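You operate a simulated robot arm through the tools that you are given. There is no shell and no other tool. Be economical: measure what you need, move in short steps, check, and stop when the job is done.

The job below is to be done with a simulated two-armed robot. You get a single attempt, and the scene is never put back.

TASK
Put the white jar marked "oats" from the top of the meter table on the top of the concrete ledge and the white jar that says "rice" on the taped square on the ledge. Take the check block and put it on the teal vinyl tile. Put the round sensor that says "L39" from the top of the meter table on the top of the air box and the round sensor labelled "L36" on the top of the concrete ledge. Take the red peg and leave it on the concrete block. Open the bin-side island drawer, take the leak sensor from there and leave it on the filter tray and shut the drawer again. Open the meter lid. Do these in any order. Set down upright: white jar, leak sensor.

Only the result counts: the job must be done as asked and must still hold three seconds after the hand-in. Knocking over, shifting, dropping, spilling or breaking anything else fails it. Lids that push on must go on centred and level and be pressed home; caps that screw on are set level and turned clockwise until they are tight.

THE ROBOT
Two 6-joint arms with two-finger parallel grippers on one trunk, on a base that drives. Base frame: it is fixed to the floor where the robot stands at the start and does not move with it; the origin is under the middle of the robot, x ahead of it, y to its left, z up; the surface under the hand at the start is at about z = 750. Lengths are in mm, angles in degrees, forces in N, time in s.
The left shoulder is at the start at [-77, 177, 832], the right one opposite. With the tool pointing down near the work surface each hand reaches from about 100 to 740 mm from the robot's upright axis, wherever it stands, measured 20 degrees to its own side. Places, roughly: bin-side island drawer [-5800, 3900, 800]; check block [250, 500, 750]; concrete block [-5750, 3750, 1000]; filter tray (20x15x3 cm) [-4900, -900, 800]; leak sensor [-5750, 4000, 750]; meter lid [-7400, 1500, 900]; red peg (3x3x5 cm) [-5700, 4000, 900]; round sensor [500, 750, 750]; taped square on the ledge (13x13 cm) [620, -980, 620]; teal vinyl tile (13x13x1 cm) [800, -1500, 600]; top of the air box (30x22 cm) [520, -1480, 680]; top of the concrete ledge [600, -1000, 600]; white jar [500, 0, 750]. Payload 1.57 kg a hand.
The tool frame of a hand sits at the grasp point between the pads (the TCP): z along the fingers, y along the line on which they close. The tips reach 30 mm beyond it. Largest opening 80 mm; finger width 17, thickness 12; the body of the gripper, 40 by 82 mm, starts 80 mm behind the TCP.
Orientation is told as [roll, pitch, yaw] about the base's x, y, z axes, in that order, counted from this pose: with the fingers straight down and closing along the base's y, the tool's x points along the base's -x, its y along +y and its z along -z.

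THE INTERFACE
- The arms move only by the tool nudge_tool. It takes "left_moves", "right_moves" or both (then of equal length, played together; a hand with none holds still); each is a list of rows, each a list of 7 numbers: the shift along the tool's x, y, z in mm, then the turn, a rotation vector about the tool's x, y, z in degrees, then the finger opening in mm, from 0 to 80. In form: [[dx, dy, dz, ax, ay, az, hand], ...]. A call has 1 to 12 rows; each row is the pose to reach, as a shift and turn from the pose commanded when the call began, along the tool's axes at that moment. Rows are played at 5 a second. More than 50 mm and 8.6 degrees between two rows, or a gripper value outside its range, and nothing of the call is played. Where a pose cannot be reached the arm comes as near as it can. A force on the tool above 40 N (or 10 N above the force at the start of the call, whichever is more), or a blocked arm, ends the call early, and 0.2 s more pass. The fingers move at their own pace (about 72 mm/s each) and stop on an object; they squeeze with about 38 N. The grip force told is the motor's: it shows also when the fingers shut on nothing. Time passes only in rows, and 0.2 s behind the last, so rows that repeat a pose let the fingers close. The reply holds the time, the measured pose of the TCP, the force on the tool along the base axes, the opening and the grip force, in the units named above and with some noise, with the torque about the TCP (base axes, N m) and any sound that the robot's microphone picked up, and new pictures: "show" is both (left out), scene, wrist or none (wrist: the cameras of the hands that moved).
- Cameras (640 x 400 px; columns grow to the right, rows downward): "scene" is now at [32.5, 15.8, 1553.3]; the picture's right is [0.21, -0.98, 0.00], its down [-0.75, -0.16, -0.64] and it looks along [0.62, 0.13, -0.77] (base axes); focal length 266 px, centre (320, 200). "left" rides on the left gripper at [72, 7, -122] in its tool frame; the picture's right is [-0.09, 1.00, 0.00], its down [-0.84, -0.08, -0.54] and it looks along [-0.54, -0.05, 0.84] (tool axes); focal length 238 px, centre (320, 200). "right" rides on the right gripper at [72, -7, -122] in its tool frame; the picture's right is [0.09, 1.00, 0.00], its down [-0.84, 0.08, -0.54] and it looks along [-0.54, 0.05, 0.84] (tool axes); focal length 238 px, centre (320, 200). There is no depth. A picture from a camera that has moved, and an enlarged one, comes with that camera's place and axes in the base frame and with its lens.
- move_column(by): slides the trunk up (or, below 0, down) by that many mm; the arms and the scene camera ride with it, the base frame stays. It gives what a move gives, with no picture.
- base_move(legs): drives the robot by 1 to 6 legs, each [ahead, left, turn to the left] in mm, mm and degrees, along the robot's own axes; the way and the turn of a leg run together, so that a leg with both is an arc; at most 1500 mm and 180 degrees a leg. The arms and the cameras ride along, it lands a little off, and it stops where it bumps. It gives what a move gives, and a new picture of the scene camera.
- aim_head(pan, tilt): turns the head with the scene camera to pan (to the left, within 143 degrees either way) and tilt (down, from -29 to 69), counted from straight ahead of the robot. It gives what a move gives, and a new picture of the scene camera.
- enlarge(camera, box): a new picture of the part [left, top, right, bottom] of that camera's present view, enlarged. No time passes.
- job_done(): hands the job in; it is judged then, once.

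Work in short steps. Places have to be worked out from the pictures, the camera data and where the tool is seen: move nearer, look again, correct. Check each grasp and each placing, and mend what went wrong. You have 493 turns and 360 pictures in all, those below and enlarged ones among them. Open the grippers and draw the arms clear of the work before you hand the job in, unless the task says otherwise; then end with one line.

The tools are called after ">>>" as name(argument=value, ...) on one line, values as JSON. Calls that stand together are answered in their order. nudge_tool: Moves the arms, as the interface text tells. Its arguments: {"type":"object","properties":{"left_moves":{"type":"array","items":{"type":"array","items":{"type":"number"}}},"right_moves":{"type":"array","items":{"type":"array","items":{"type":"number"}}},"show":{"type":"string","enum":["both","scene","wrist","none"]}},"required":[]} The other tools are called the same way: move_column (by) slides the trunk up or down; base_move (legs) drives the base; aim_head (pan, tilt) turns the head that bears the scene camera; enlarge (camera, box) takes an enlarged picture of a part of a camera's view; job_done () hands the job in.

At the start:

```text
time: 0.0
left_tcp_pos: [324.7, 357.7, 1053.5]
left_tcp_rot: [0.0, 0.0, 0.0]
left_force: [-0.7, 0.3, 1.0]
left_torque: [0.0, 0.01, 0.01]
left_width: 79.9
left_grasp_force: 0.0
right_tcp_pos: [512.1, 67.9, 1061.5]
right_tcp_rot: [0.0, -0.1, 0.0]
right_force: [-0.2, -0.3, -0.1]
right_torque: [0.03, -0.01, -0.01]
right_width: 79.9
right_grasp_force: 0.1
trunk travel left (down, up): [-275.0, 53.0]
robot x, y, heading: [-0.4, -0.3, -0.0]
head pan, tilt: [11.9, 50.3]
```

scene: 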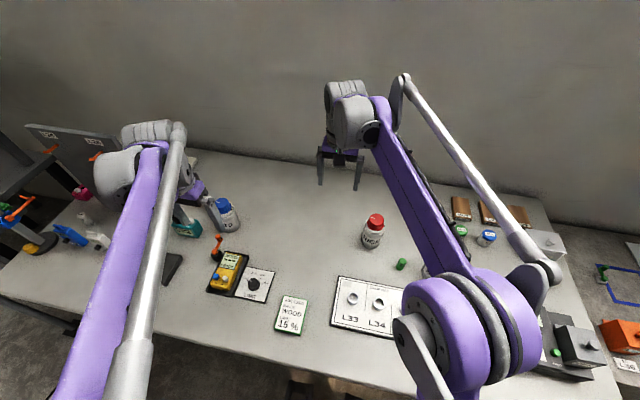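
right: 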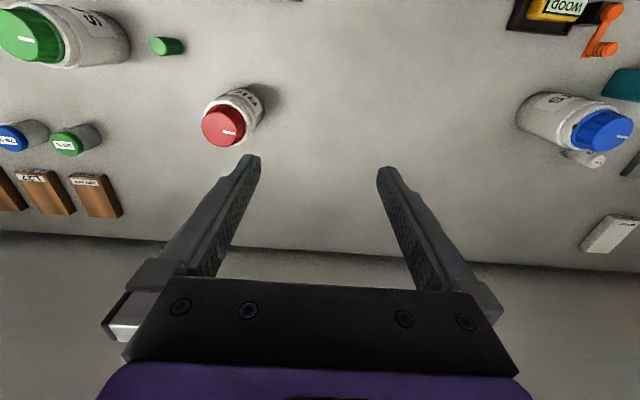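
left: 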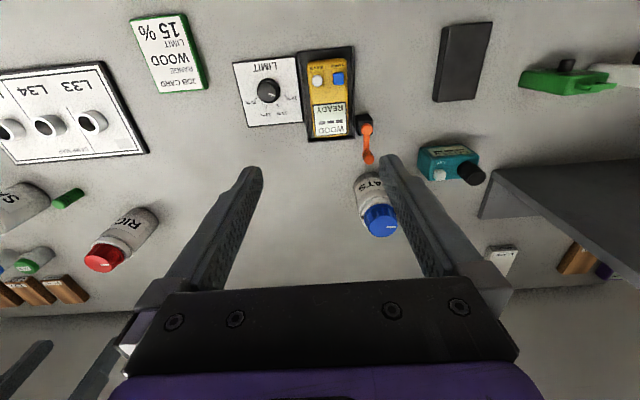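

I'll start by looking closely at the table.

>>> enlarge(camera="scene", box=[0, 110, 320, 310])

>>> enlarge(camera="scene", box=[320, 180, 640, 380])

>>> enlarge(camera="left", box=[0, 0, 640, 400])

```text
2.00 times, centred on (160, 210) of scene
camera zoom: at [32.5, 15.8, 1553.3], right [0.21, -0.98, 0.0], down [-0.75, -0.16, -0.64], along [0.62, 0.13, -0.77], focal length 532 px, centre (640, 180)
```

zoom: 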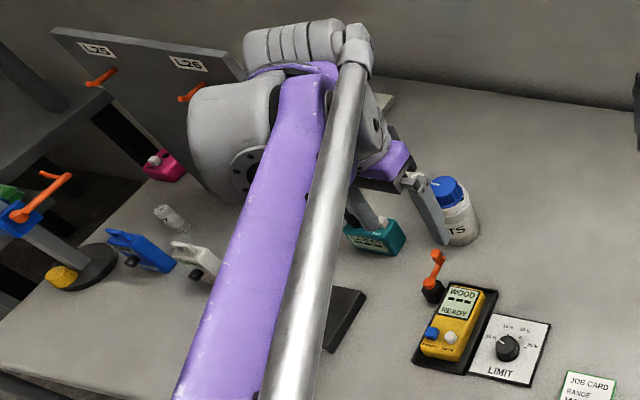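

```text
2.00 times, centred on (480, 280) of scene
camera zoom: at [32.5, 15.8, 1553.3], right [0.21, -0.98, 0.0], down [-0.75, -0.16, -0.64], along [0.62, 0.13, -0.77], focal length 532 px, centre (0, 40)
```

zoom: 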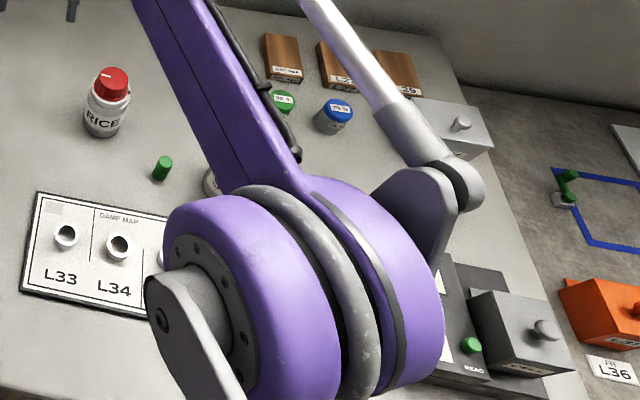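

```text
1.00 times, centred on (320, 200) of left (not enlarged: the box is as wide or as high as the picture)
camera zoom: at [252.3, 365.9, 1175.1], right [0.09, 1.0, 0.0], down [0.84, -0.08, 0.54], along [0.54, -0.05, -0.84], focal length 238 px, centre (320, 200)
```

zoom: 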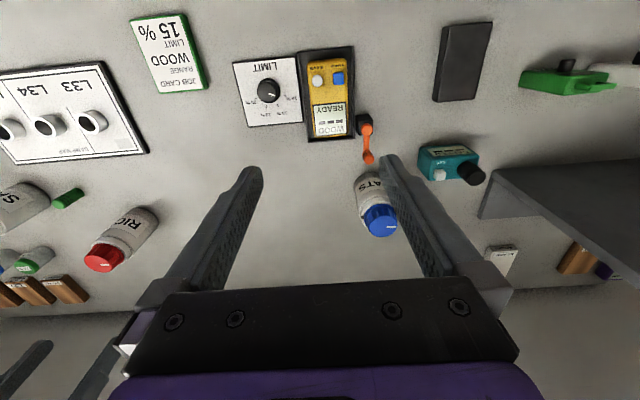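

Look left over the table and right towards the ledge.

>>> aim_head(pan=55, tilt=45)

>>> aim_head(pan=-60, tilt=40)

```text
time: 1.1
left_tcp_pos: [324.7, 359.4, 1052.1]
left_tcp_rot: [0.0, 0.0, -0.1]
left_force: [0.4, 0.3, -0.2]
left_torque: [0.01, 0.01, 0.0]
left_width: 80.0
left_grasp_force: 0.1
right_tcp_pos: [512.0, 68.3, 1059.9]
right_tcp_rot: [0.0, 0.0, 0.0]
right_force: [-0.3, 0.2, -0.3]
right_torque: [-0.03, -0.06, 0.03]
right_width: 79.9
right_grasp_force: 0.1
trunk travel left (down, up): [-275.0, 53.0]
robot x, y, heading: [0.9, -2.2, -0.0]
head pan, tilt: [55.0, 45.0]
camera scene: at [4.1, 66.6, 1560.6], right [0.82, -0.57, 0.0], down [-0.41, -0.58, -0.71], along [0.41, 0.58, -0.71], focal length 266 px, centre (320, 200)
```

scene: 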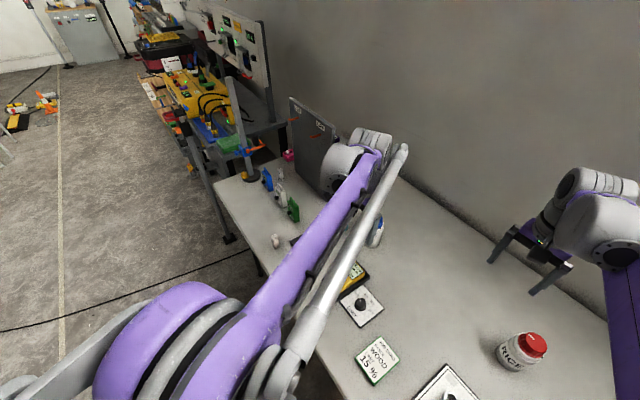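

```text
time: 3.0
left_tcp_pos: [323.8, 359.5, 1052.4]
left_tcp_rot: [0.0, -0.1, 0.0]
left_force: [-0.2, 0.2, 0.3]
left_torque: [0.0, -0.02, 0.03]
left_width: 79.9
left_grasp_force: 0.2
right_tcp_pos: [512.2, 68.4, 1061.2]
right_tcp_rot: [0.0, 0.0, 0.0]
right_force: [-0.1, 0.0, -0.4]
right_torque: [-0.01, -0.01, 0.0]
right_width: 80.1
right_grasp_force: 0.0
trunk travel left (down, up): [-275.0, 53.0]
robot x, y, heading: [-0.3, 0.5, -0.1]
head pan, tilt: [-60.0, 40.0]
camera scene: at [0.0, -73.6, 1567.8], right [-0.87, -0.5, 0.0], down [-0.32, 0.56, -0.77], along [0.38, -0.66, -0.64], focal length 266 px, centre (320, 200)
```

scene: 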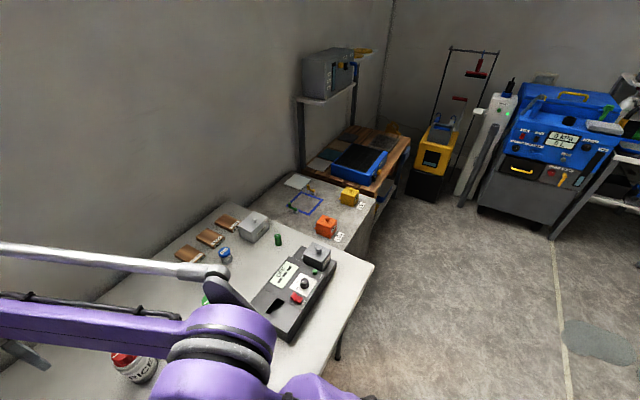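

>>> enlarge(camera="scene", box=[160, 120, 420, 280])

```text
2.46 times, centred on (290, 200) of scene
camera zoom: at [0.0, -73.6, 1567.8], right [-0.87, -0.5, 0.0], down [-0.32, 0.56, -0.77], along [0.38, -0.66, -0.64], focal length 654 px, centre (394, 200)
```

zoom: 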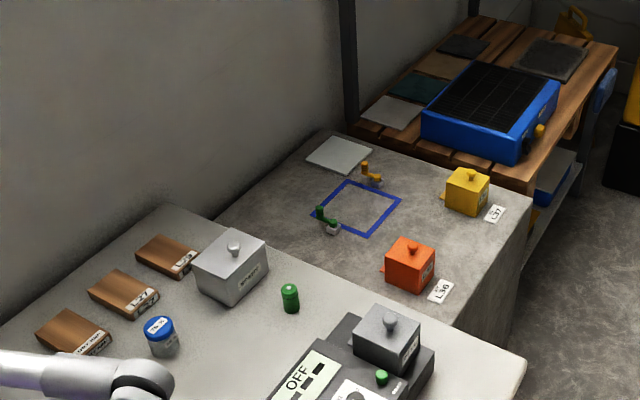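

The air box and tile are on the right bench. I'll back off a little and slide left to view the left half of the table.

>>> base_move(legs=[[-300, 0, 0], [0, 400, 0]])

>>> aim_head(pan=15, tilt=40)

```text
time: 8.8
left_tcp_pos: [23.5, 759.8, 1052.6]
left_tcp_rot: [-0.1, 0.0, -0.2]
left_force: [0.2, -0.2, 0.6]
left_torque: [0.0, 0.02, 0.03]
left_width: 80.1
left_grasp_force: 0.0
right_tcp_pos: [210.3, 467.6, 1061.3]
right_tcp_rot: [-0.1, 0.0, 0.0]
right_force: [-0.1, -0.5, 1.1]
right_torque: [0.01, -0.02, 0.02]
right_width: 80.2
right_grasp_force: 0.0
trunk travel left (down, up): [-275.0, 53.0]
robot x, y, heading: [-304.2, 403.0, -0.0]
head pan, tilt: [-60.0, 40.0]
camera scene: at [-301.7, 327.9, 1567.9], right [-0.87, -0.5, 0.0], down [-0.32, 0.56, -0.77], along [0.38, -0.66, -0.64], focal length 266 px, centre (320, 200)
```

scene: 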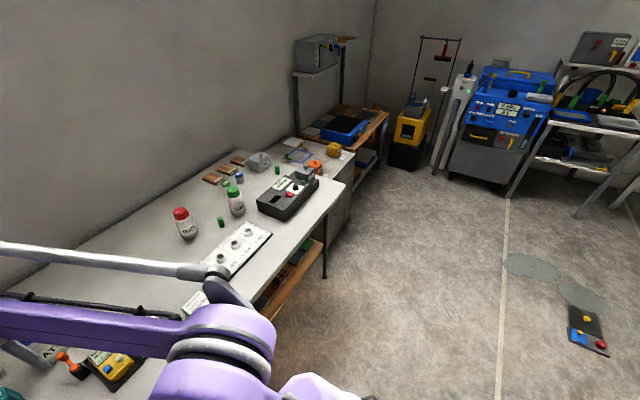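

```text
time: 10.2
left_tcp_pos: [24.1, 759.3, 1052.4]
left_tcp_rot: [0.0, 0.0, -0.1]
left_force: [-0.5, -0.2, -0.2]
left_torque: [-0.01, 0.01, 0.0]
left_width: 80.1
left_grasp_force: 0.1
right_tcp_pos: [210.2, 468.0, 1061.2]
right_tcp_rot: [0.0, 0.0, -0.2]
right_force: [0.4, 0.5, 0.5]
right_torque: [-0.01, 0.03, 0.0]
right_width: 80.0
right_grasp_force: 0.1
trunk travel left (down, up): [-275.0, 53.0]
robot x, y, heading: [-296.9, 400.6, -0.1]
head pan, tilt: [15.0, 40.0]
camera scene: at [-261.9, 423.3, 1567.9], right [0.26, -0.97, 0.0], down [-0.62, -0.16, -0.77], along [0.74, 0.2, -0.64], focal length 266 px, centre (320, 200)
```

scene: 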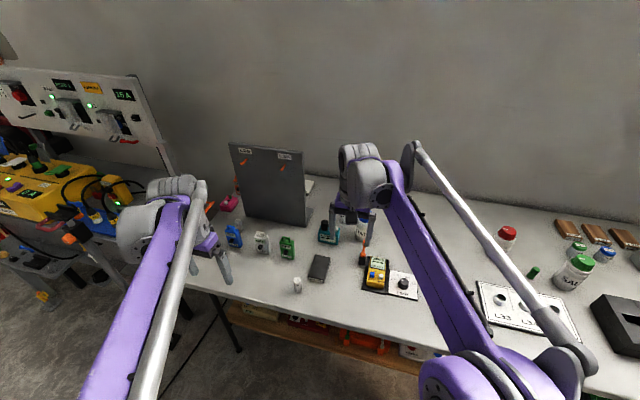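

>>> enlarge(camera="scene", box=[200, 130, 440, 310])

>>> enlarge(camera="left", box=[0, 0, 640, 400])

>>> enlarge(camera="right", box=[0, 0, 640, 400])

```text
2.22 times, centred on (320, 220) of scene
camera zoom: at [-261.9, 423.3, 1567.9], right [0.26, -0.97, 0.0], down [-0.62, -0.16, -0.77], along [0.74, 0.2, -0.64], focal length 591 px, centre (320, 156)
```

zoom: 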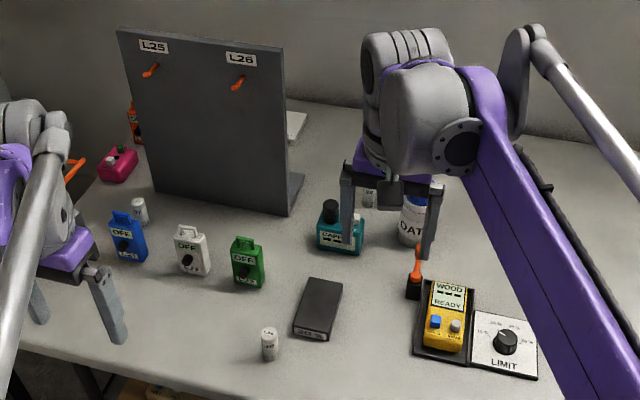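

```text
1.00 times, centred on (320, 200) of left (not enlarged: the box is as wide or as high as the picture)
camera zoom: at [-48.3, 766.7, 1175.0], right [0.09, 1.0, 0.0], down [0.84, -0.08, 0.54], along [0.54, -0.05, -0.84], focal length 238 px, centre (320, 200)
```

zoom: 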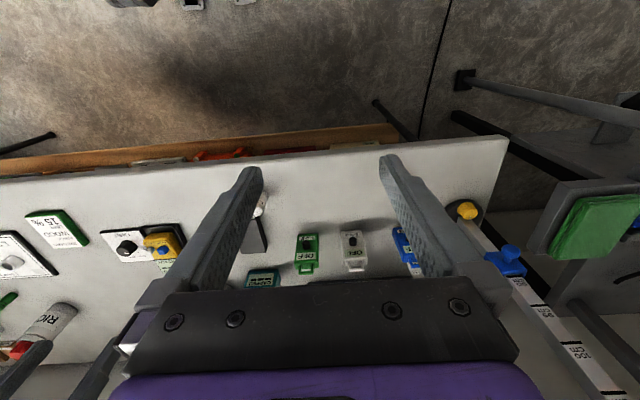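

```text
1.00 times, centred on (320, 200) of right (not enlarged: the box is as wide or as high as the picture)
camera zoom: at [138.2, 461.9, 1182.0], right [-0.09, 1.0, 0.0], down [0.84, 0.08, 0.54], along [0.54, 0.05, -0.84], focal length 238 px, centre (320, 200)
```

zoom: 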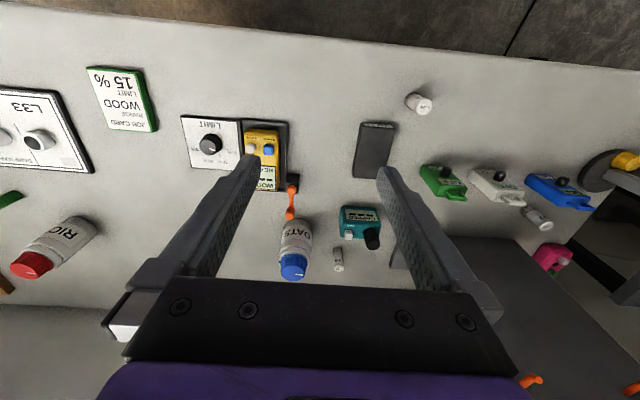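

>>> enlarge(camera="right", box=[390, 80, 450, 118])

>>> enlarge(camera="right", box=[500, 190, 580, 240])

>>> enlarge(camera="right", box=[310, 230, 374, 270])

>>> enlarge(camera="scene", box=[280, 250, 344, 290])

```text
10.53 times, centred on (420, 99) of right
camera zoom: at [138.2, 461.9, 1182.0], right [-0.09, 1.0, 0.0], down [0.84, 0.08, 0.54], along [0.54, 0.05, -0.84], focal length 2509 px, centre (-733, 1263)
```

zoom: 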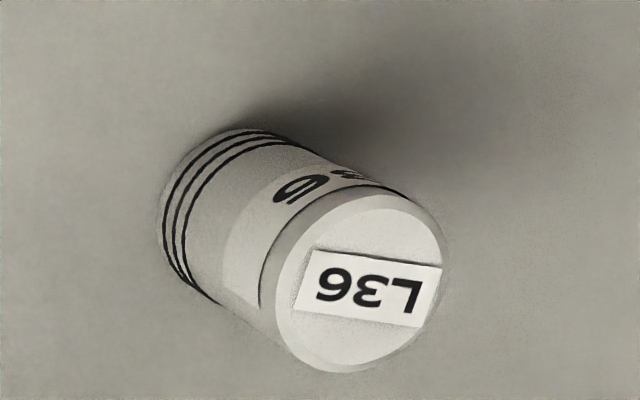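

```text
8.00 times, centred on (540, 215) of right
camera zoom: at [138.2, 461.9, 1182.0], right [-0.09, 1.0, 0.0], down [0.84, 0.08, 0.54], along [0.54, 0.05, -0.84], focal length 1907 px, centre (-1440, 80)
```

zoom: 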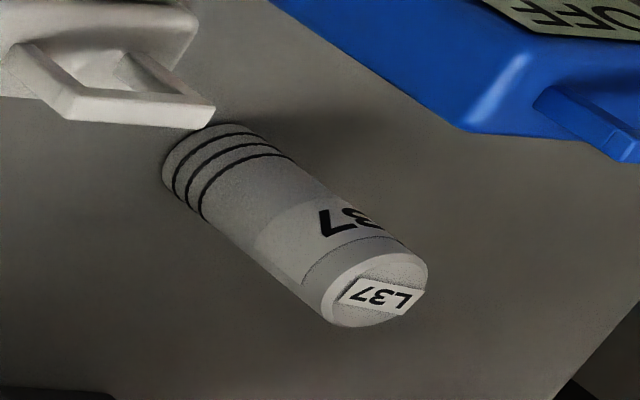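

```text
10.00 times, centred on (342, 250) of right
camera zoom: at [138.2, 461.9, 1182.0], right [-0.09, 1.0, 0.0], down [0.84, 0.08, 0.54], along [0.54, 0.05, -0.84], focal length 2384 px, centre (100, -300)
```

zoom: 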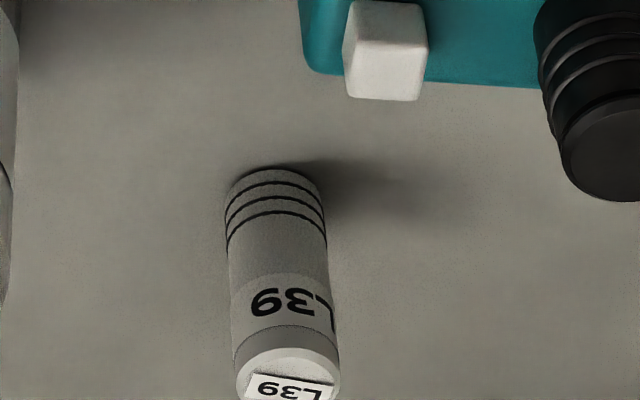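

```text
10.00 times, centred on (312, 270) of scene
camera zoom: at [-261.9, 423.3, 1567.9], right [0.26, -0.97, 0.0], down [-0.62, -0.16, -0.77], along [0.74, 0.2, -0.64], focal length 2659 px, centre (400, -500)
```

zoom: 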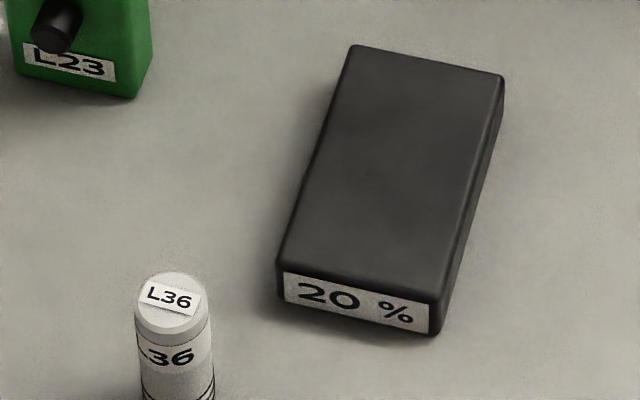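

The zooms read well: L36 near [200,620], L39 near [563,545], the check block is the dark "20 %" block. I'll drive in to about (0,250) and fetch oats (left) and rice (right) first.

>>> base_move(legs=[[0, -150, 0], [300, 0, 0]])

>>> enlarge(camera="left", box=[0, 0, 640, 400])

>>> enlarge(camera="right", box=[0, 0, 640, 400])

```text
time: 13.9
left_tcp_pos: [328.5, 609.1, 1052.9]
left_tcp_rot: [-0.1, 0.0, 0.0]
left_force: [0.5, 0.7, 0.5]
left_torque: [0.02, 0.0, -0.01]
left_width: 80.0
left_grasp_force: 0.0
right_tcp_pos: [513.8, 317.7, 1060.3]
right_tcp_rot: [0.0, 0.0, -0.1]
right_force: [0.6, 0.3, -0.6]
right_torque: [-0.01, 0.03, -0.01]
right_width: 79.7
right_grasp_force: 0.0
trunk travel left (down, up): [-275.0, 53.0]
robot x, y, heading: [-0.7, 250.8, -0.3]
head pan, tilt: [15.0, 40.0]
camera scene: at [42.1, 272.5, 1567.8], right [0.26, -0.97, 0.0], down [-0.62, -0.17, -0.77], along [0.74, 0.2, -0.64], focal length 266 px, centre (320, 200)
```

scene: 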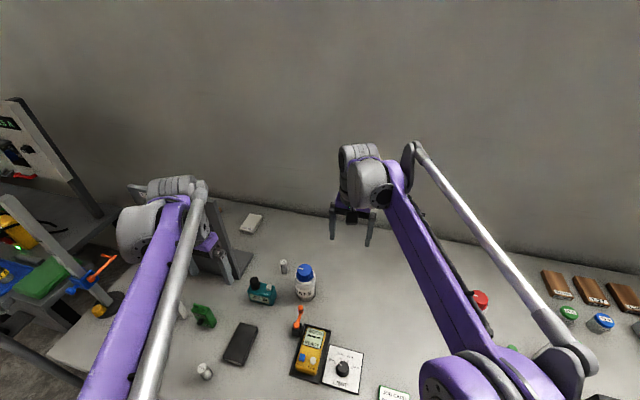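

```text
1.00 times, centred on (320, 200) of left (not enlarged: the box is as wide or as high as the picture)
camera zoom: at [255.4, 616.0, 1175.0], right [0.09, 1.0, 0.0], down [0.84, -0.08, 0.54], along [0.54, -0.05, -0.84], focal length 238 px, centre (320, 200)
```

zoom: 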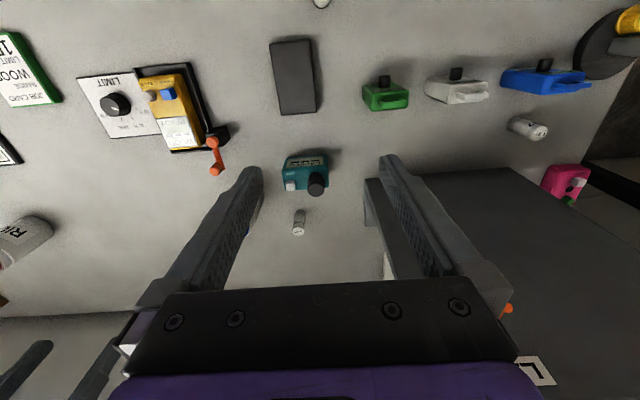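

```text
1.00 times, centred on (320, 200) of right (not enlarged: the box is as wide or as high as the picture)
camera zoom: at [442.0, 311.3, 1181.9], right [-0.09, 1.0, 0.0], down [0.84, 0.08, 0.54], along [0.54, 0.05, -0.84], focal length 238 px, centre (320, 200)
```

zoom: 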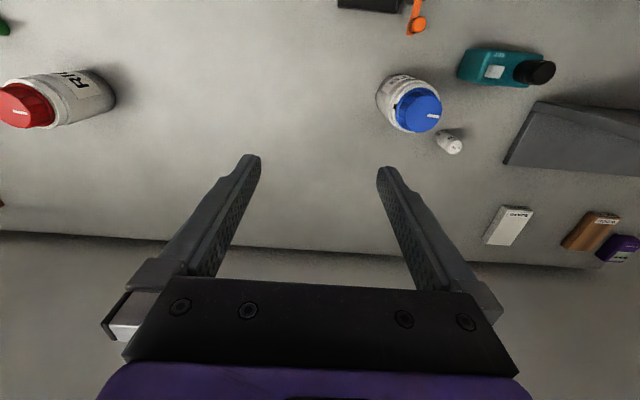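

>>> enlarge(camera="scene", box=[240, 240, 368, 320])

>>> enlarge(camera="right", box=[340, 50, 500, 150])

>>> enlarge(camera="right", box=[0, 50, 160, 150])

```text
5.00 times, centred on (304, 280) of scene
camera zoom: at [42.1, 272.5, 1567.8], right [0.26, -0.97, 0.0], down [-0.62, -0.17, -0.77], along [0.74, 0.2, -0.64], focal length 1330 px, centre (400, -200)
```

zoom: 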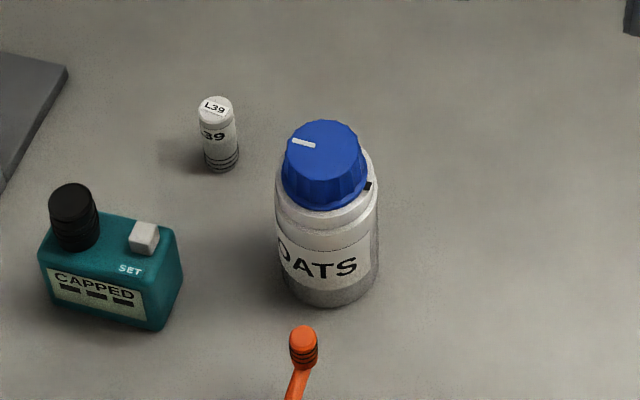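

```text
4.00 times, centred on (420, 100) of right
camera zoom: at [442.0, 311.3, 1181.9], right [-0.09, 1.0, 0.0], down [0.84, 0.08, 0.54], along [0.54, 0.05, -0.84], focal length 953 px, centre (-80, 600)
```

zoom: 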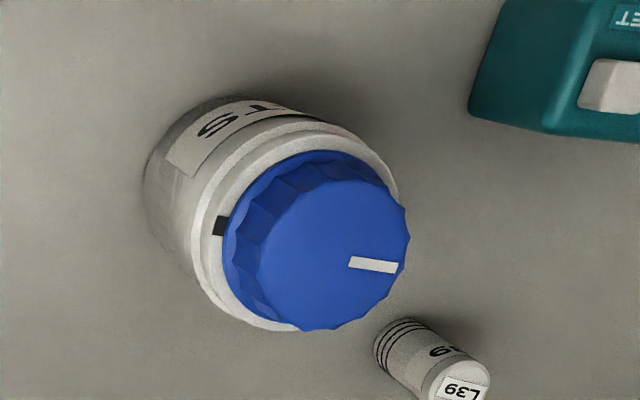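

```text
4.00 times, centred on (80, 100) of right
camera zoom: at [442.0, 311.3, 1181.9], right [-0.09, 1.0, 0.0], down [0.84, 0.08, 0.54], along [0.54, 0.05, -0.84], focal length 953 px, centre (1280, 600)
```

zoom: 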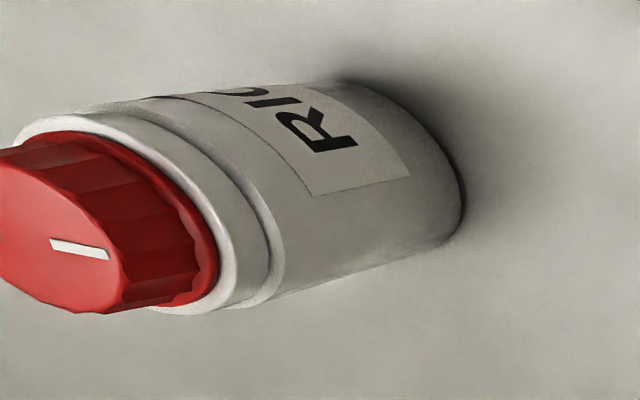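

Oats at about [499,446], ~68 mm wide, 115 tall; rice near [525,-58]. Moving both hands above them.

>>> nudge_tool(left_moves=[[0, 0, 0, 0, 0, 0, 80], [-34, -33, 0, 0, 0, 0, 80], [-68, -65, 0, 0, 0, 0, 80], [-102, -98, 0, 0, 0, 0, 80], [-136, -130, 0, 0, 0, 0, 80], [-170, -163, 0, 0, 0, 0, 80], [-170, -163, 45, 0, 0, 0, 80], [-170, -163, 75, 0, 0, 0, 80]], right_moves=[[0, -48, 0, 0, 0, 0, 80], [0, -96, 0, 0, 0, 0, 80], [0, -144, 0, 0, 0, 0, 80], [0, -192, 0, 0, 0, 0, 80], [0, -240, 0, 0, 0, 0, 80], [0, -288, 0, 0, 0, 0, 80], [0, -336, 0, 0, 0, 0, 80], [-5, -375, 0, 0, 0, 0, 80]])

```text
time: 15.7
left_tcp_pos: [495.3, 444.7, 977.9]
left_tcp_rot: [0.1, -0.1, -0.2]
left_force: [0.6, -0.2, 0.5]
left_torque: [0.03, 0.01, -0.03]
left_width: 79.8
left_grasp_force: 0.1
right_tcp_pos: [518.5, -60.1, 1060.5]
right_tcp_rot: [0.0, 0.0, -0.1]
right_force: [0.5, 0.7, -0.7]
right_torque: [0.03, 0.01, 0.03]
right_width: 80.2
right_grasp_force: 0.0
trunk travel left (down, up): [-275.0, 53.0]
robot x, y, heading: [-1.3, 250.1, -0.1]
head pan, tilt: [15.0, 40.0]
camera scene: at [42.9, 271.4, 1567.9], right [0.26, -0.97, 0.0], down [-0.62, -0.16, -0.77], along [0.74, 0.2, -0.64], focal length 266 px, centre (320, 200)
camera right: at [446.9, -65.5, 1181.7], right [-0.09, 1.0, 0.0], down [0.84, 0.08, 0.54], along [0.54, 0.05, -0.84], focal length 238 px, centre (320, 200)
camera left: at [423.9, 451.2, 1099.5], right [0.09, 1.0, 0.0], down [0.84, -0.08, 0.54], along [0.54, -0.05, -0.84], focal length 238 px, centre (320, 200)
```

scene: 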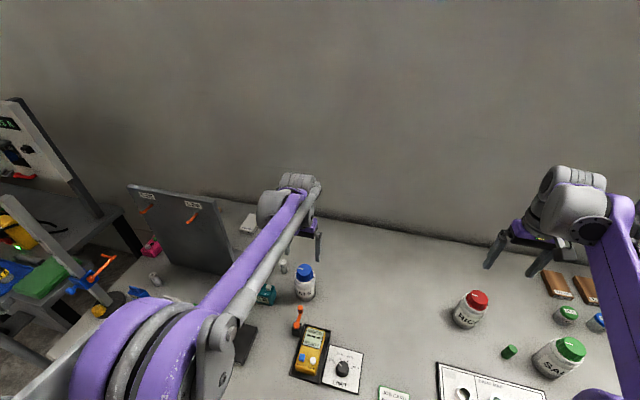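
right: 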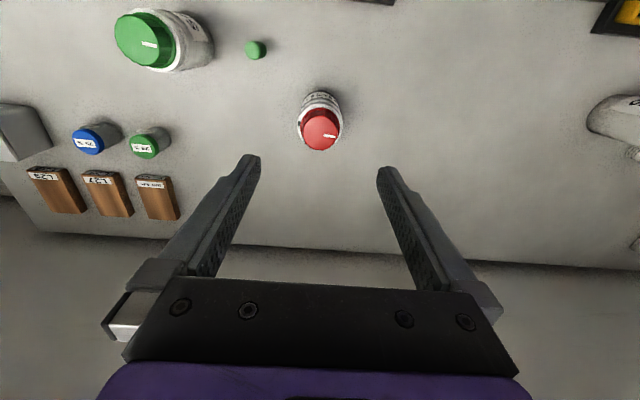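
left: 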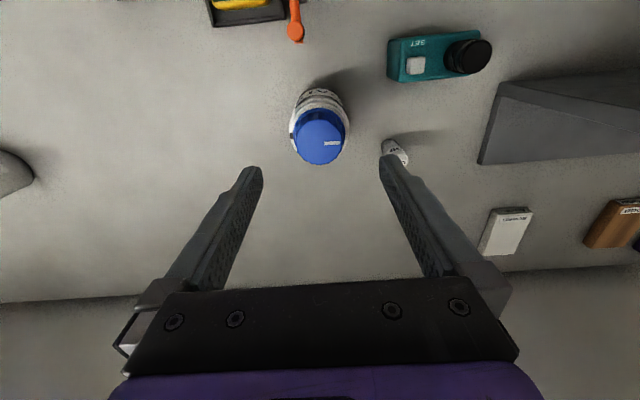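

>>> enlarge(camera="right", box=[280, 80, 360, 160])

>>> enlarge(camera="left", box=[280, 80, 420, 170])

```text
5.00 times, centred on (320, 120) of right
camera zoom: at [446.9, -65.5, 1181.7], right [-0.09, 1.0, 0.0], down [0.84, 0.08, 0.54], along [0.54, 0.05, -0.84], focal length 1192 px, centre (320, 600)
```

zoom: 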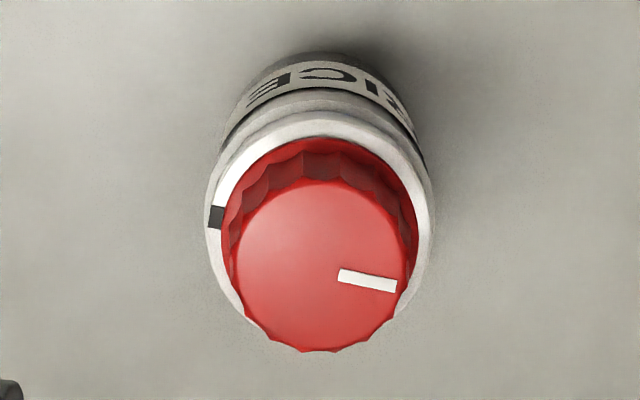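

```text
4.44 times, centred on (350, 125) of left
camera zoom: at [423.9, 451.2, 1099.5], right [0.09, 1.0, 0.0], down [0.84, -0.08, 0.54], along [0.54, -0.05, -0.84], focal length 1059 px, centre (187, 533)
```

zoom: 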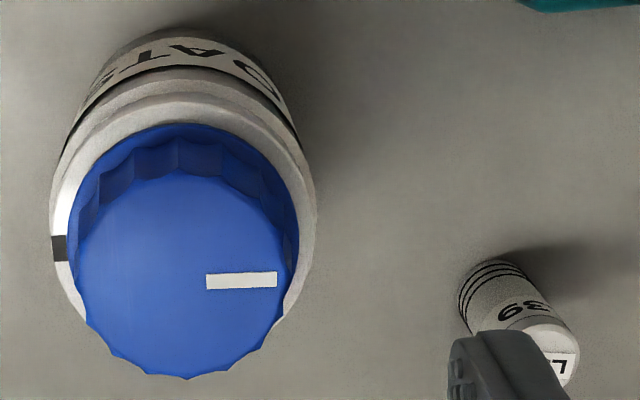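

Both jars are centred in y within a couple of mm. Lowering both hands to body height.

>>> nudge_tool(left_moves=[[-2, 0, 45, 0, 0, 0, 80], [-2, 0, 90, 0, 0, 0, 80], [-2, 0, 120, 0, 0, 0, 80], [-2, 0, 140, 0, 0, 0, 80], [-2, 0, 150, 0, 0, 0, 80]], right_moves=[[-21, 2, 40, 0, 0, 0, 80], [-21, 2, 85, 0, 0, 0, 80], [-21, 2, 130, 0, 0, 0, 80], [-21, 2, 175, 0, 0, 0, 80], [-21, 2, 200, 0, 0, 0, 80]])

```text
time: 16.9
left_tcp_pos: [497.6, 443.7, 828.5]
left_tcp_rot: [0.0, 0.0, -0.1]
left_force: [0.6, 0.4, 0.1]
left_torque: [-0.03, 0.03, 0.0]
left_width: 79.7
left_grasp_force: 0.0
right_tcp_pos: [538.4, -55.5, 859.2]
right_tcp_rot: [-0.1, 0.0, -0.1]
right_force: [0.4, -0.1, 0.0]
right_torque: [-0.01, 0.02, -0.01]
right_width: 79.8
right_grasp_force: 0.0
trunk travel left (down, up): [-275.0, 53.0]
robot x, y, heading: [2.3, 250.0, -0.3]
head pan, tilt: [15.0, 40.0]
camera scene: at [42.1, 272.4, 1567.9], right [0.26, -0.97, 0.0], down [-0.62, -0.17, -0.77], along [0.74, 0.2, -0.64], focal length 266 px, centre (320, 200)
camera right: at [467.4, -61.9, 980.6], right [-0.09, 1.0, 0.0], down [0.84, 0.08, 0.54], along [0.54, 0.05, -0.84], focal length 238 px, centre (320, 200)
camera left: at [426.4, 452.5, 950.2], right [0.09, 1.0, 0.0], down [0.84, -0.08, 0.54], along [0.54, -0.05, -0.84], focal length 238 px, centre (320, 200)
```

scene: 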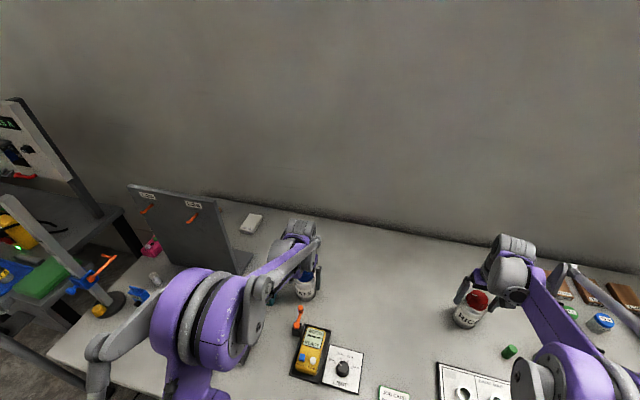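
right: 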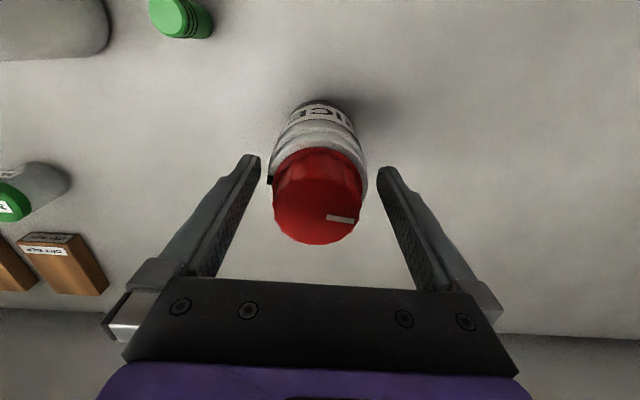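
left: 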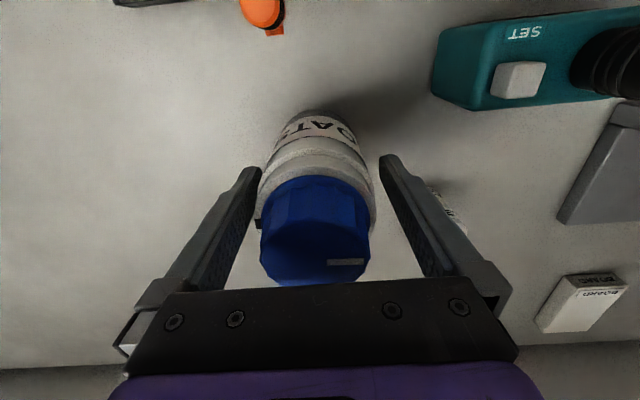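

Well centred. Lower to z≈800 and close on the bodies.

>>> nudge_tool(left_moves=[[0, 0, 15, 0, 0, 0, 80], [0, 0, 28, 0, 0, 0, 80], [0, 0, 28, 0, 0, 0, 40], [0, 0, 28, 0, 0, 0, 40], [0, 0, 28, 0, 0, 0, 40]], right_moves=[[0, -1, 30, 0, 0, 0, 80], [0, -1, 59, 0, 0, 0, 80], [0, -1, 59, 0, 0, 0, 40], [0, -1, 59, 0, 0, 0, 40], [0, -1, 59, 0, 0, 0, 40]], show="none")

```text
time: 18.1
left_tcp_pos: [498.5, 442.8, 802.0]
left_tcp_rot: [0.0, 0.0, -0.1]
left_force: [7.5, -11.7, 34.6]
left_torque: [-0.59, 0.0, 0.09]
left_width: 65.5
left_grasp_force: 37.8
right_tcp_pos: [538.8, -56.7, 801.6]
right_tcp_rot: [0.0, -0.1, -0.1]
right_force: [2.7, 2.2, 3.5]
right_torque: [-0.11, 0.0, 0.02]
right_width: 65.2
right_grasp_force: 38.1
trunk travel left (down, up): [-275.0, 53.0]
robot x, y, heading: [3.1, 246.2, 0.2]
head pan, tilt: [15.0, 40.0]
```

Both gripped (65 mm). Left shows odd force; lift gently and check.

>>> nudge_tool(left_moves=[[0, 0, -5, 0, 0, 0, 40], [0, 0, -20, 0, 0, 0, 40], [0, 0, -60, 0, 0, 0, 40], [0, 0, -100, 0, 0, 0, 40]], right_moves=[[0, 0, -5, 0, 0, 0, 40], [0, 0, -20, 0, 0, 0, 40], [0, 0, -60, 0, 0, 0, 40], [0, 0, -100, 0, 0, 0, 40]])

```text
time: 19.1
left_tcp_pos: [498.5, 446.3, 899.1]
left_tcp_rot: [0.0, 0.0, 0.0]
left_force: [-0.2, 0.4, -4.1]
left_torque: [0.02, -0.03, 0.05]
left_width: 65.5
left_grasp_force: 37.9
right_tcp_pos: [538.2, -55.4, 902.9]
right_tcp_rot: [0.0, 0.1, -0.1]
right_force: [0.3, 0.6, -3.6]
right_torque: [-0.05, 0.0, 0.02]
right_width: 65.5
right_grasp_force: 37.8
trunk travel left (down, up): [-275.0, 53.0]
robot x, y, heading: [2.6, 251.3, -0.2]
head pan, tilt: [15.0, 40.0]
camera scene: at [41.5, 272.5, 1567.8], right [0.26, -0.97, 0.0], down [-0.62, -0.17, -0.77], along [0.74, 0.2, -0.64], focal length 266 px, centre (320, 200)
camera right: at [466.8, -61.7, 1024.1], right [-0.09, 1.0, 0.0], down [0.84, 0.08, 0.54], along [0.54, 0.05, -0.84], focal length 238 px, centre (320, 200)
camera left: at [426.1, 453.0, 1021.9], right [0.09, 1.0, 0.0], down [0.84, -0.08, 0.54], along [0.54, -0.05, -0.84], focal length 238 px, centre (320, 200)
```

scene: 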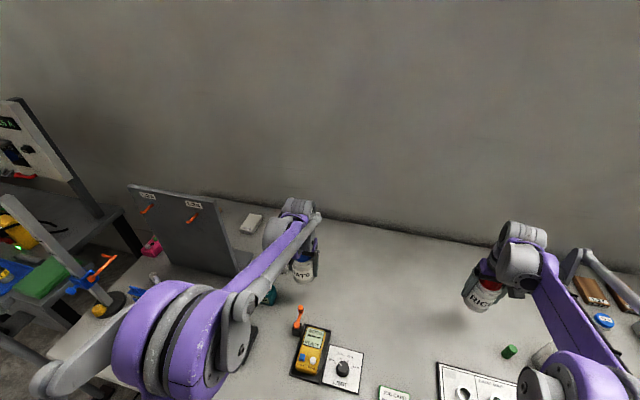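
right: 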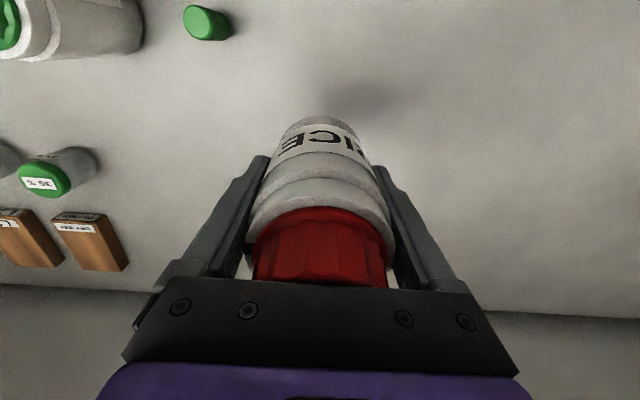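
left: 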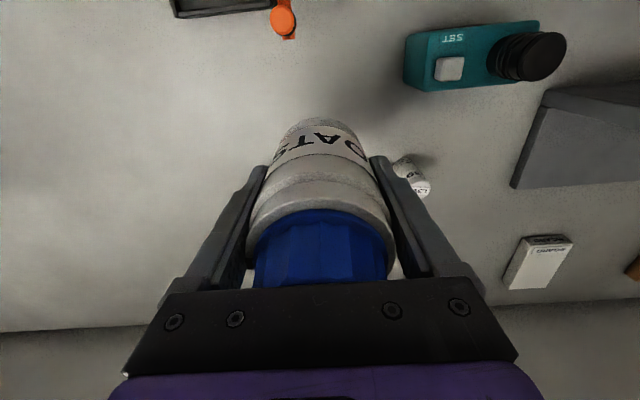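

Both lifted. Raise, retract a bit, then drive out and across to the ledge.

>>> nudge_tool(left_moves=[[0, 0, -45, 0, 0, 0, 40], [0, 0, -90, 0, 0, 0, 40], [45, 0, -100, 0, 0, 0, 40], [90, 0, -100, 0, 0, 0, 40]], right_moves=[[0, 0, -45, 0, 0, 0, 40], [0, 0, -90, 0, 0, 0, 40], [45, 0, -100, 0, 0, 0, 40], [90, 0, -100, 0, 0, 0, 40]], show="none")

>>> base_move(legs=[[-350, 0, 0], [0, -1200, 0], [250, 0, 0]])

>>> aim_head(pan=0, tilt=45)

```text
time: 20.1
left_tcp_pos: [406.2, 446.0, 999.6]
left_tcp_rot: [-0.1, -0.1, -0.1]
left_force: [0.0, 0.2, -3.7]
left_torque: [0.0, -0.02, 0.03]
left_width: 65.5
left_grasp_force: 38.6
right_tcp_pos: [446.1, -56.7, 1002.9]
right_tcp_rot: [0.1, 0.0, -0.2]
right_force: [-0.7, 0.0, -3.9]
right_torque: [0.0, -0.08, 0.03]
right_width: 65.0
right_grasp_force: 38.3
trunk travel left (down, up): [-275.0, 53.0]
robot x, y, heading: [-1.7, 249.2, 0.0]
head pan, tilt: [15.0, 40.0]
```

```text
time: 34.2
left_tcp_pos: [307.5, -755.4, 999.2]
left_tcp_rot: [0.1, 0.0, 0.0]
left_force: [0.1, -0.1, -3.0]
left_torque: [0.04, 0.01, -0.04]
left_width: 65.4
left_grasp_force: 38.4
right_tcp_pos: [348.7, -1258.6, 1001.9]
right_tcp_rot: [0.0, 0.1, -0.2]
right_force: [0.5, 0.7, -4.1]
right_torque: [-0.01, 0.02, 0.0]
right_width: 65.1
right_grasp_force: 37.6
trunk travel left (down, up): [-275.0, 53.0]
robot x, y, heading: [-97.5, -950.5, -0.0]
head pan, tilt: [15.0, 40.0]
camera scene: at [-58.8, -930.1, 1567.8], right [0.26, -0.97, 0.0], down [-0.62, -0.17, -0.77], along [0.74, 0.2, -0.64], focal length 266 px, centre (320, 200)
```

scene: 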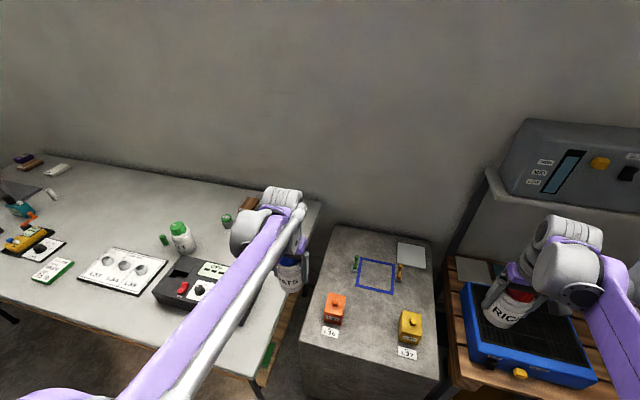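

```text
time: 34.9
left_tcp_pos: [307.0, -757.7, 999.9]
left_tcp_rot: [0.0, 0.0, 0.0]
left_force: [-0.3, 0.0, -3.6]
left_torque: [0.02, 0.03, 0.0]
left_width: 65.4
left_grasp_force: 38.2
right_tcp_pos: [348.1, -1257.8, 1003.3]
right_tcp_rot: [0.0, 0.1, 0.0]
right_force: [-0.4, -0.1, -3.9]
right_torque: [0.02, -0.02, 0.0]
right_width: 65.2
right_grasp_force: 37.9
trunk travel left (down, up): [-275.0, 53.0]
robot x, y, heading: [-100.3, -954.9, -0.2]
head pan, tilt: [0.0, 45.0]
camera scene: at [-59.7, -952.1, 1560.6], right [0.0, -1.0, 0.0], down [-0.71, 0.0, -0.71], along [0.71, 0.0, -0.71], focal length 266 px, centre (320, 200)
```

scene: 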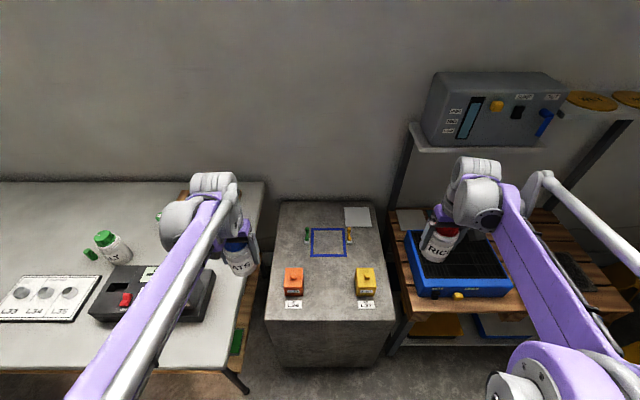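

>>> enlarge(camera="scene", box=[256, 190, 416, 290])

>>> enlarge(camera="scene", box=[256, 270, 416, 370])

>>> enlarge(camera="left", box=[0, 0, 640, 400])

>>> enlarge(camera="right", box=[0, 0, 640, 400])

```text
4.00 times, centred on (336, 240) of scene
camera zoom: at [-59.7, -952.1, 1560.6], right [0.0, -1.0, 0.0], down [-0.71, 0.0, -0.71], along [0.71, 0.0, -0.71], focal length 1064 px, centre (256, 40)
```

zoom: 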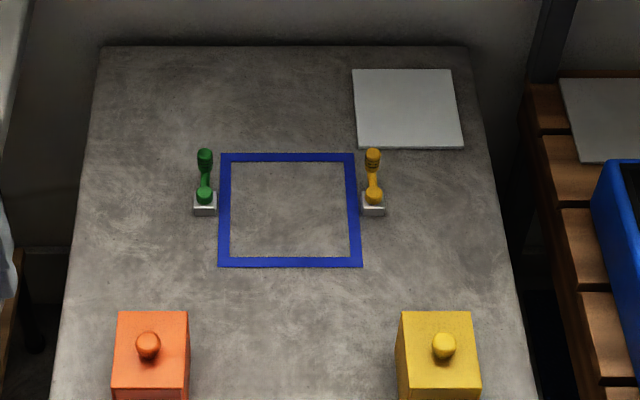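

```text
4.00 times, centred on (336, 320) of scene
camera zoom: at [-59.7, -952.1, 1560.6], right [0.0, -1.0, 0.0], down [-0.71, 0.0, -0.71], along [0.71, 0.0, -0.71], focal length 1064 px, centre (256, -280)
```

zoom: 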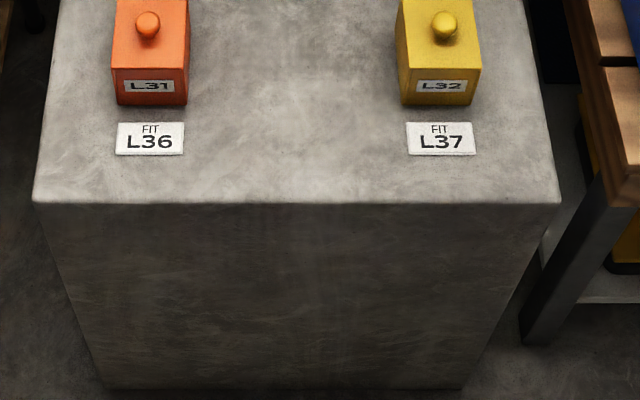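

```text
1.00 times, centred on (320, 200) of left (not enlarged: the box is as wide or as high as the picture)
camera zoom: at [235.2, -748.6, 1121.4], right [0.09, 1.0, 0.0], down [0.84, -0.08, 0.54], along [0.54, -0.05, -0.84], focal length 238 px, centre (320, 200)
```

zoom: 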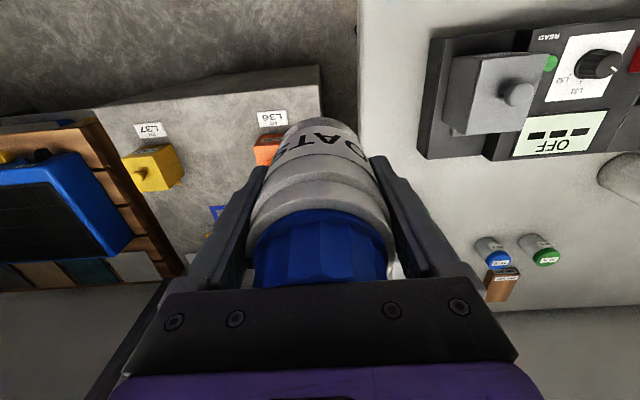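

```text
1.00 times, centred on (320, 200) of right (not enlarged: the box is as wide or as high as the picture)
camera zoom: at [275.8, -1264.2, 1123.9], right [-0.09, 1.0, 0.0], down [0.84, 0.08, 0.54], along [0.54, 0.05, -0.84], focal length 238 px, centre (320, 200)
```

zoom: 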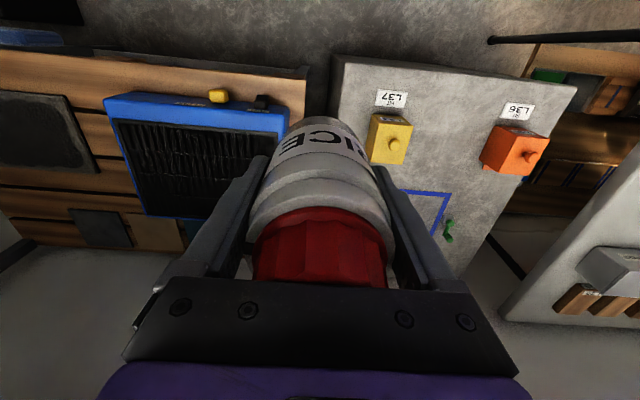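

The ledge top works out to z≈620, square centre ≈[624,-987]. I'll bring the left hand inward, drive 100 ahead and lower the trunk 150.

>>> nudge_tool(left_moves=[[0, -40, 0, 0, 0, 0, 40], [20, -80, 0, 0, 0, 0, 40]], show="none")

>>> base_move(legs=[[90, 0, 0]])

>>> move_column(by=-140)

```text
time: 35.5
left_tcp_pos: [286.1, -836.8, 999.6]
left_tcp_rot: [0.0, 0.0, -0.1]
left_force: [-1.1, -0.7, -3.5]
left_torque: [0.02, 0.02, -0.02]
left_width: 65.4
left_grasp_force: 38.7
right_tcp_pos: [348.3, -1258.5, 1001.8]
right_tcp_rot: [0.0, 0.0, -0.2]
right_force: [-0.2, 0.3, -4.7]
right_torque: [0.02, -0.02, 0.0]
right_width: 65.1
right_grasp_force: 37.6
trunk travel left (down, up): [-275.0, 53.0]
robot x, y, heading: [-99.6, -949.9, -0.2]
head pan, tilt: [0.0, 45.0]
```

```text
time: 36.6
left_tcp_pos: [374.0, -836.3, 999.5]
left_tcp_rot: [0.0, 0.1, -0.1]
left_force: [0.8, -0.2, -4.0]
left_torque: [0.0, 0.0, 0.01]
left_width: 65.6
left_grasp_force: 37.6
right_tcp_pos: [436.1, -1257.3, 1002.6]
right_tcp_rot: [-0.1, 0.1, 0.0]
right_force: [0.2, 0.1, -3.4]
right_torque: [-0.03, 0.02, -0.01]
right_width: 65.1
right_grasp_force: 37.7
trunk travel left (down, up): [-275.0, 53.0]
robot x, y, heading: [-13.4, -952.3, 0.1]
head pan, tilt: [0.0, 45.0]
camera scene: at [28.6, -952.1, 1560.5], right [0.0, -1.0, 0.0], down [-0.71, 0.0, -0.71], along [0.71, 0.0, -0.71], focal length 266 px, centre (320, 200)
```

scene: 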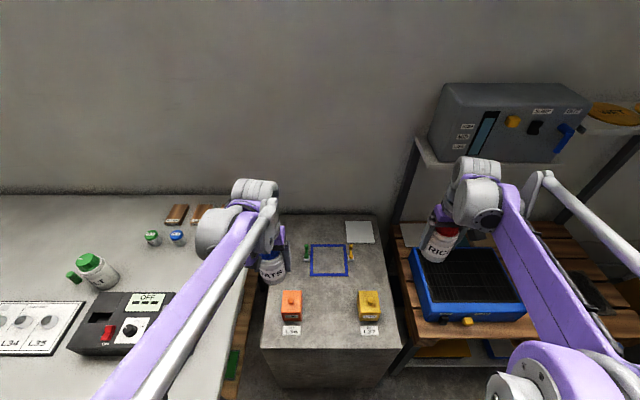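

```text
time: 38.3
left_tcp_pos: [375.2, -836.4, 859.7]
left_tcp_rot: [0.1, 0.0, -0.1]
left_force: [0.9, 0.3, -3.8]
left_torque: [-0.01, 0.0, 0.01]
left_width: 65.2
left_grasp_force: 37.6
right_tcp_pos: [435.7, -1258.3, 862.1]
right_tcp_rot: [0.1, 0.0, 0.0]
right_force: [0.0, -0.6, -4.3]
right_torque: [0.02, 0.02, -0.01]
right_width: 65.1
right_grasp_force: 38.1
trunk travel left (down, up): [-135.0, 193.0]
robot x, y, heading: [-7.3, -949.5, 0.0]
head pan, tilt: [0.0, 45.0]
```

Move the rice jar over the square and look.

>>> nudge_tool(right_moves=[[-27, 39, 0, 0, 0, 0, 40], [-54, 77, 0, 0, 0, 0, 40], [-81, 116, 0, 0, 0, 0, 40], [-107, 155, 0, 0, 0, 0, 40], [-134, 194, 0, 0, 0, 0, 40], [-161, 232, 0, 0, 0, 0, 40], [-188, 271, 0, 0, 0, 0, 40], [-188, 271, 40, 0, 0, 0, 40], [-188, 271, 80, 0, 0, 0, 40]])

```text
time: 40.3
left_tcp_pos: [374.7, -835.4, 858.2]
left_tcp_rot: [0.0, 0.1, 0.0]
left_force: [0.5, 0.4, -4.1]
left_torque: [0.01, -0.01, 0.0]
left_width: 65.4
left_grasp_force: 38.2
right_tcp_pos: [623.6, -986.2, 781.2]
right_tcp_rot: [0.0, 0.0, 0.0]
right_force: [0.1, 0.1, -3.0]
right_torque: [0.0, -0.02, -0.02]
right_width: 65.1
right_grasp_force: 38.3
right hand out of reach, approached as far as the arm can: row 7
trunk travel left (down, up): [-135.0, 193.0]
robot x, y, heading: [-7.5, -950.9, 0.0]
head pan, tilt: [0.0, 45.0]
camera scene: at [39.7, -951.8, 1420.1], right [0.0, -1.0, 0.0], down [-0.71, 0.0, -0.71], along [0.71, 0.0, -0.71], focal length 266 px, centre (320, 200)
camera right: at [552.0, -992.4, 903.8], right [-0.09, 1.0, 0.0], down [0.84, 0.08, 0.54], along [0.54, 0.05, -0.84], focal length 238 px, centre (320, 200)
```

scene: 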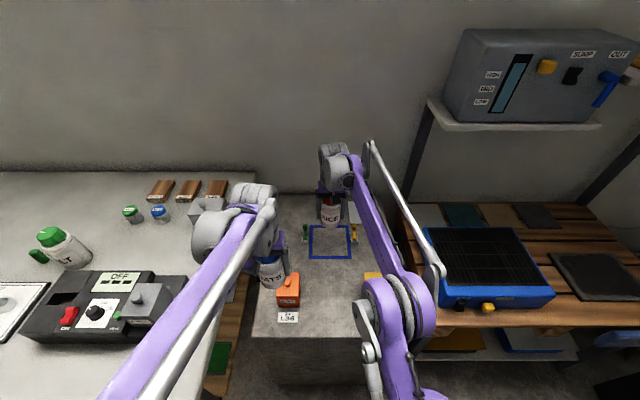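
right: 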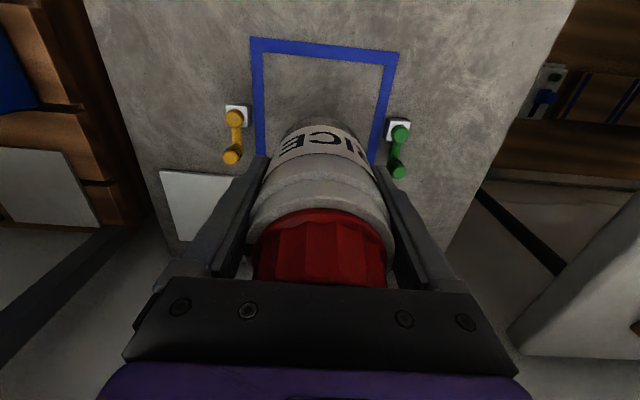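

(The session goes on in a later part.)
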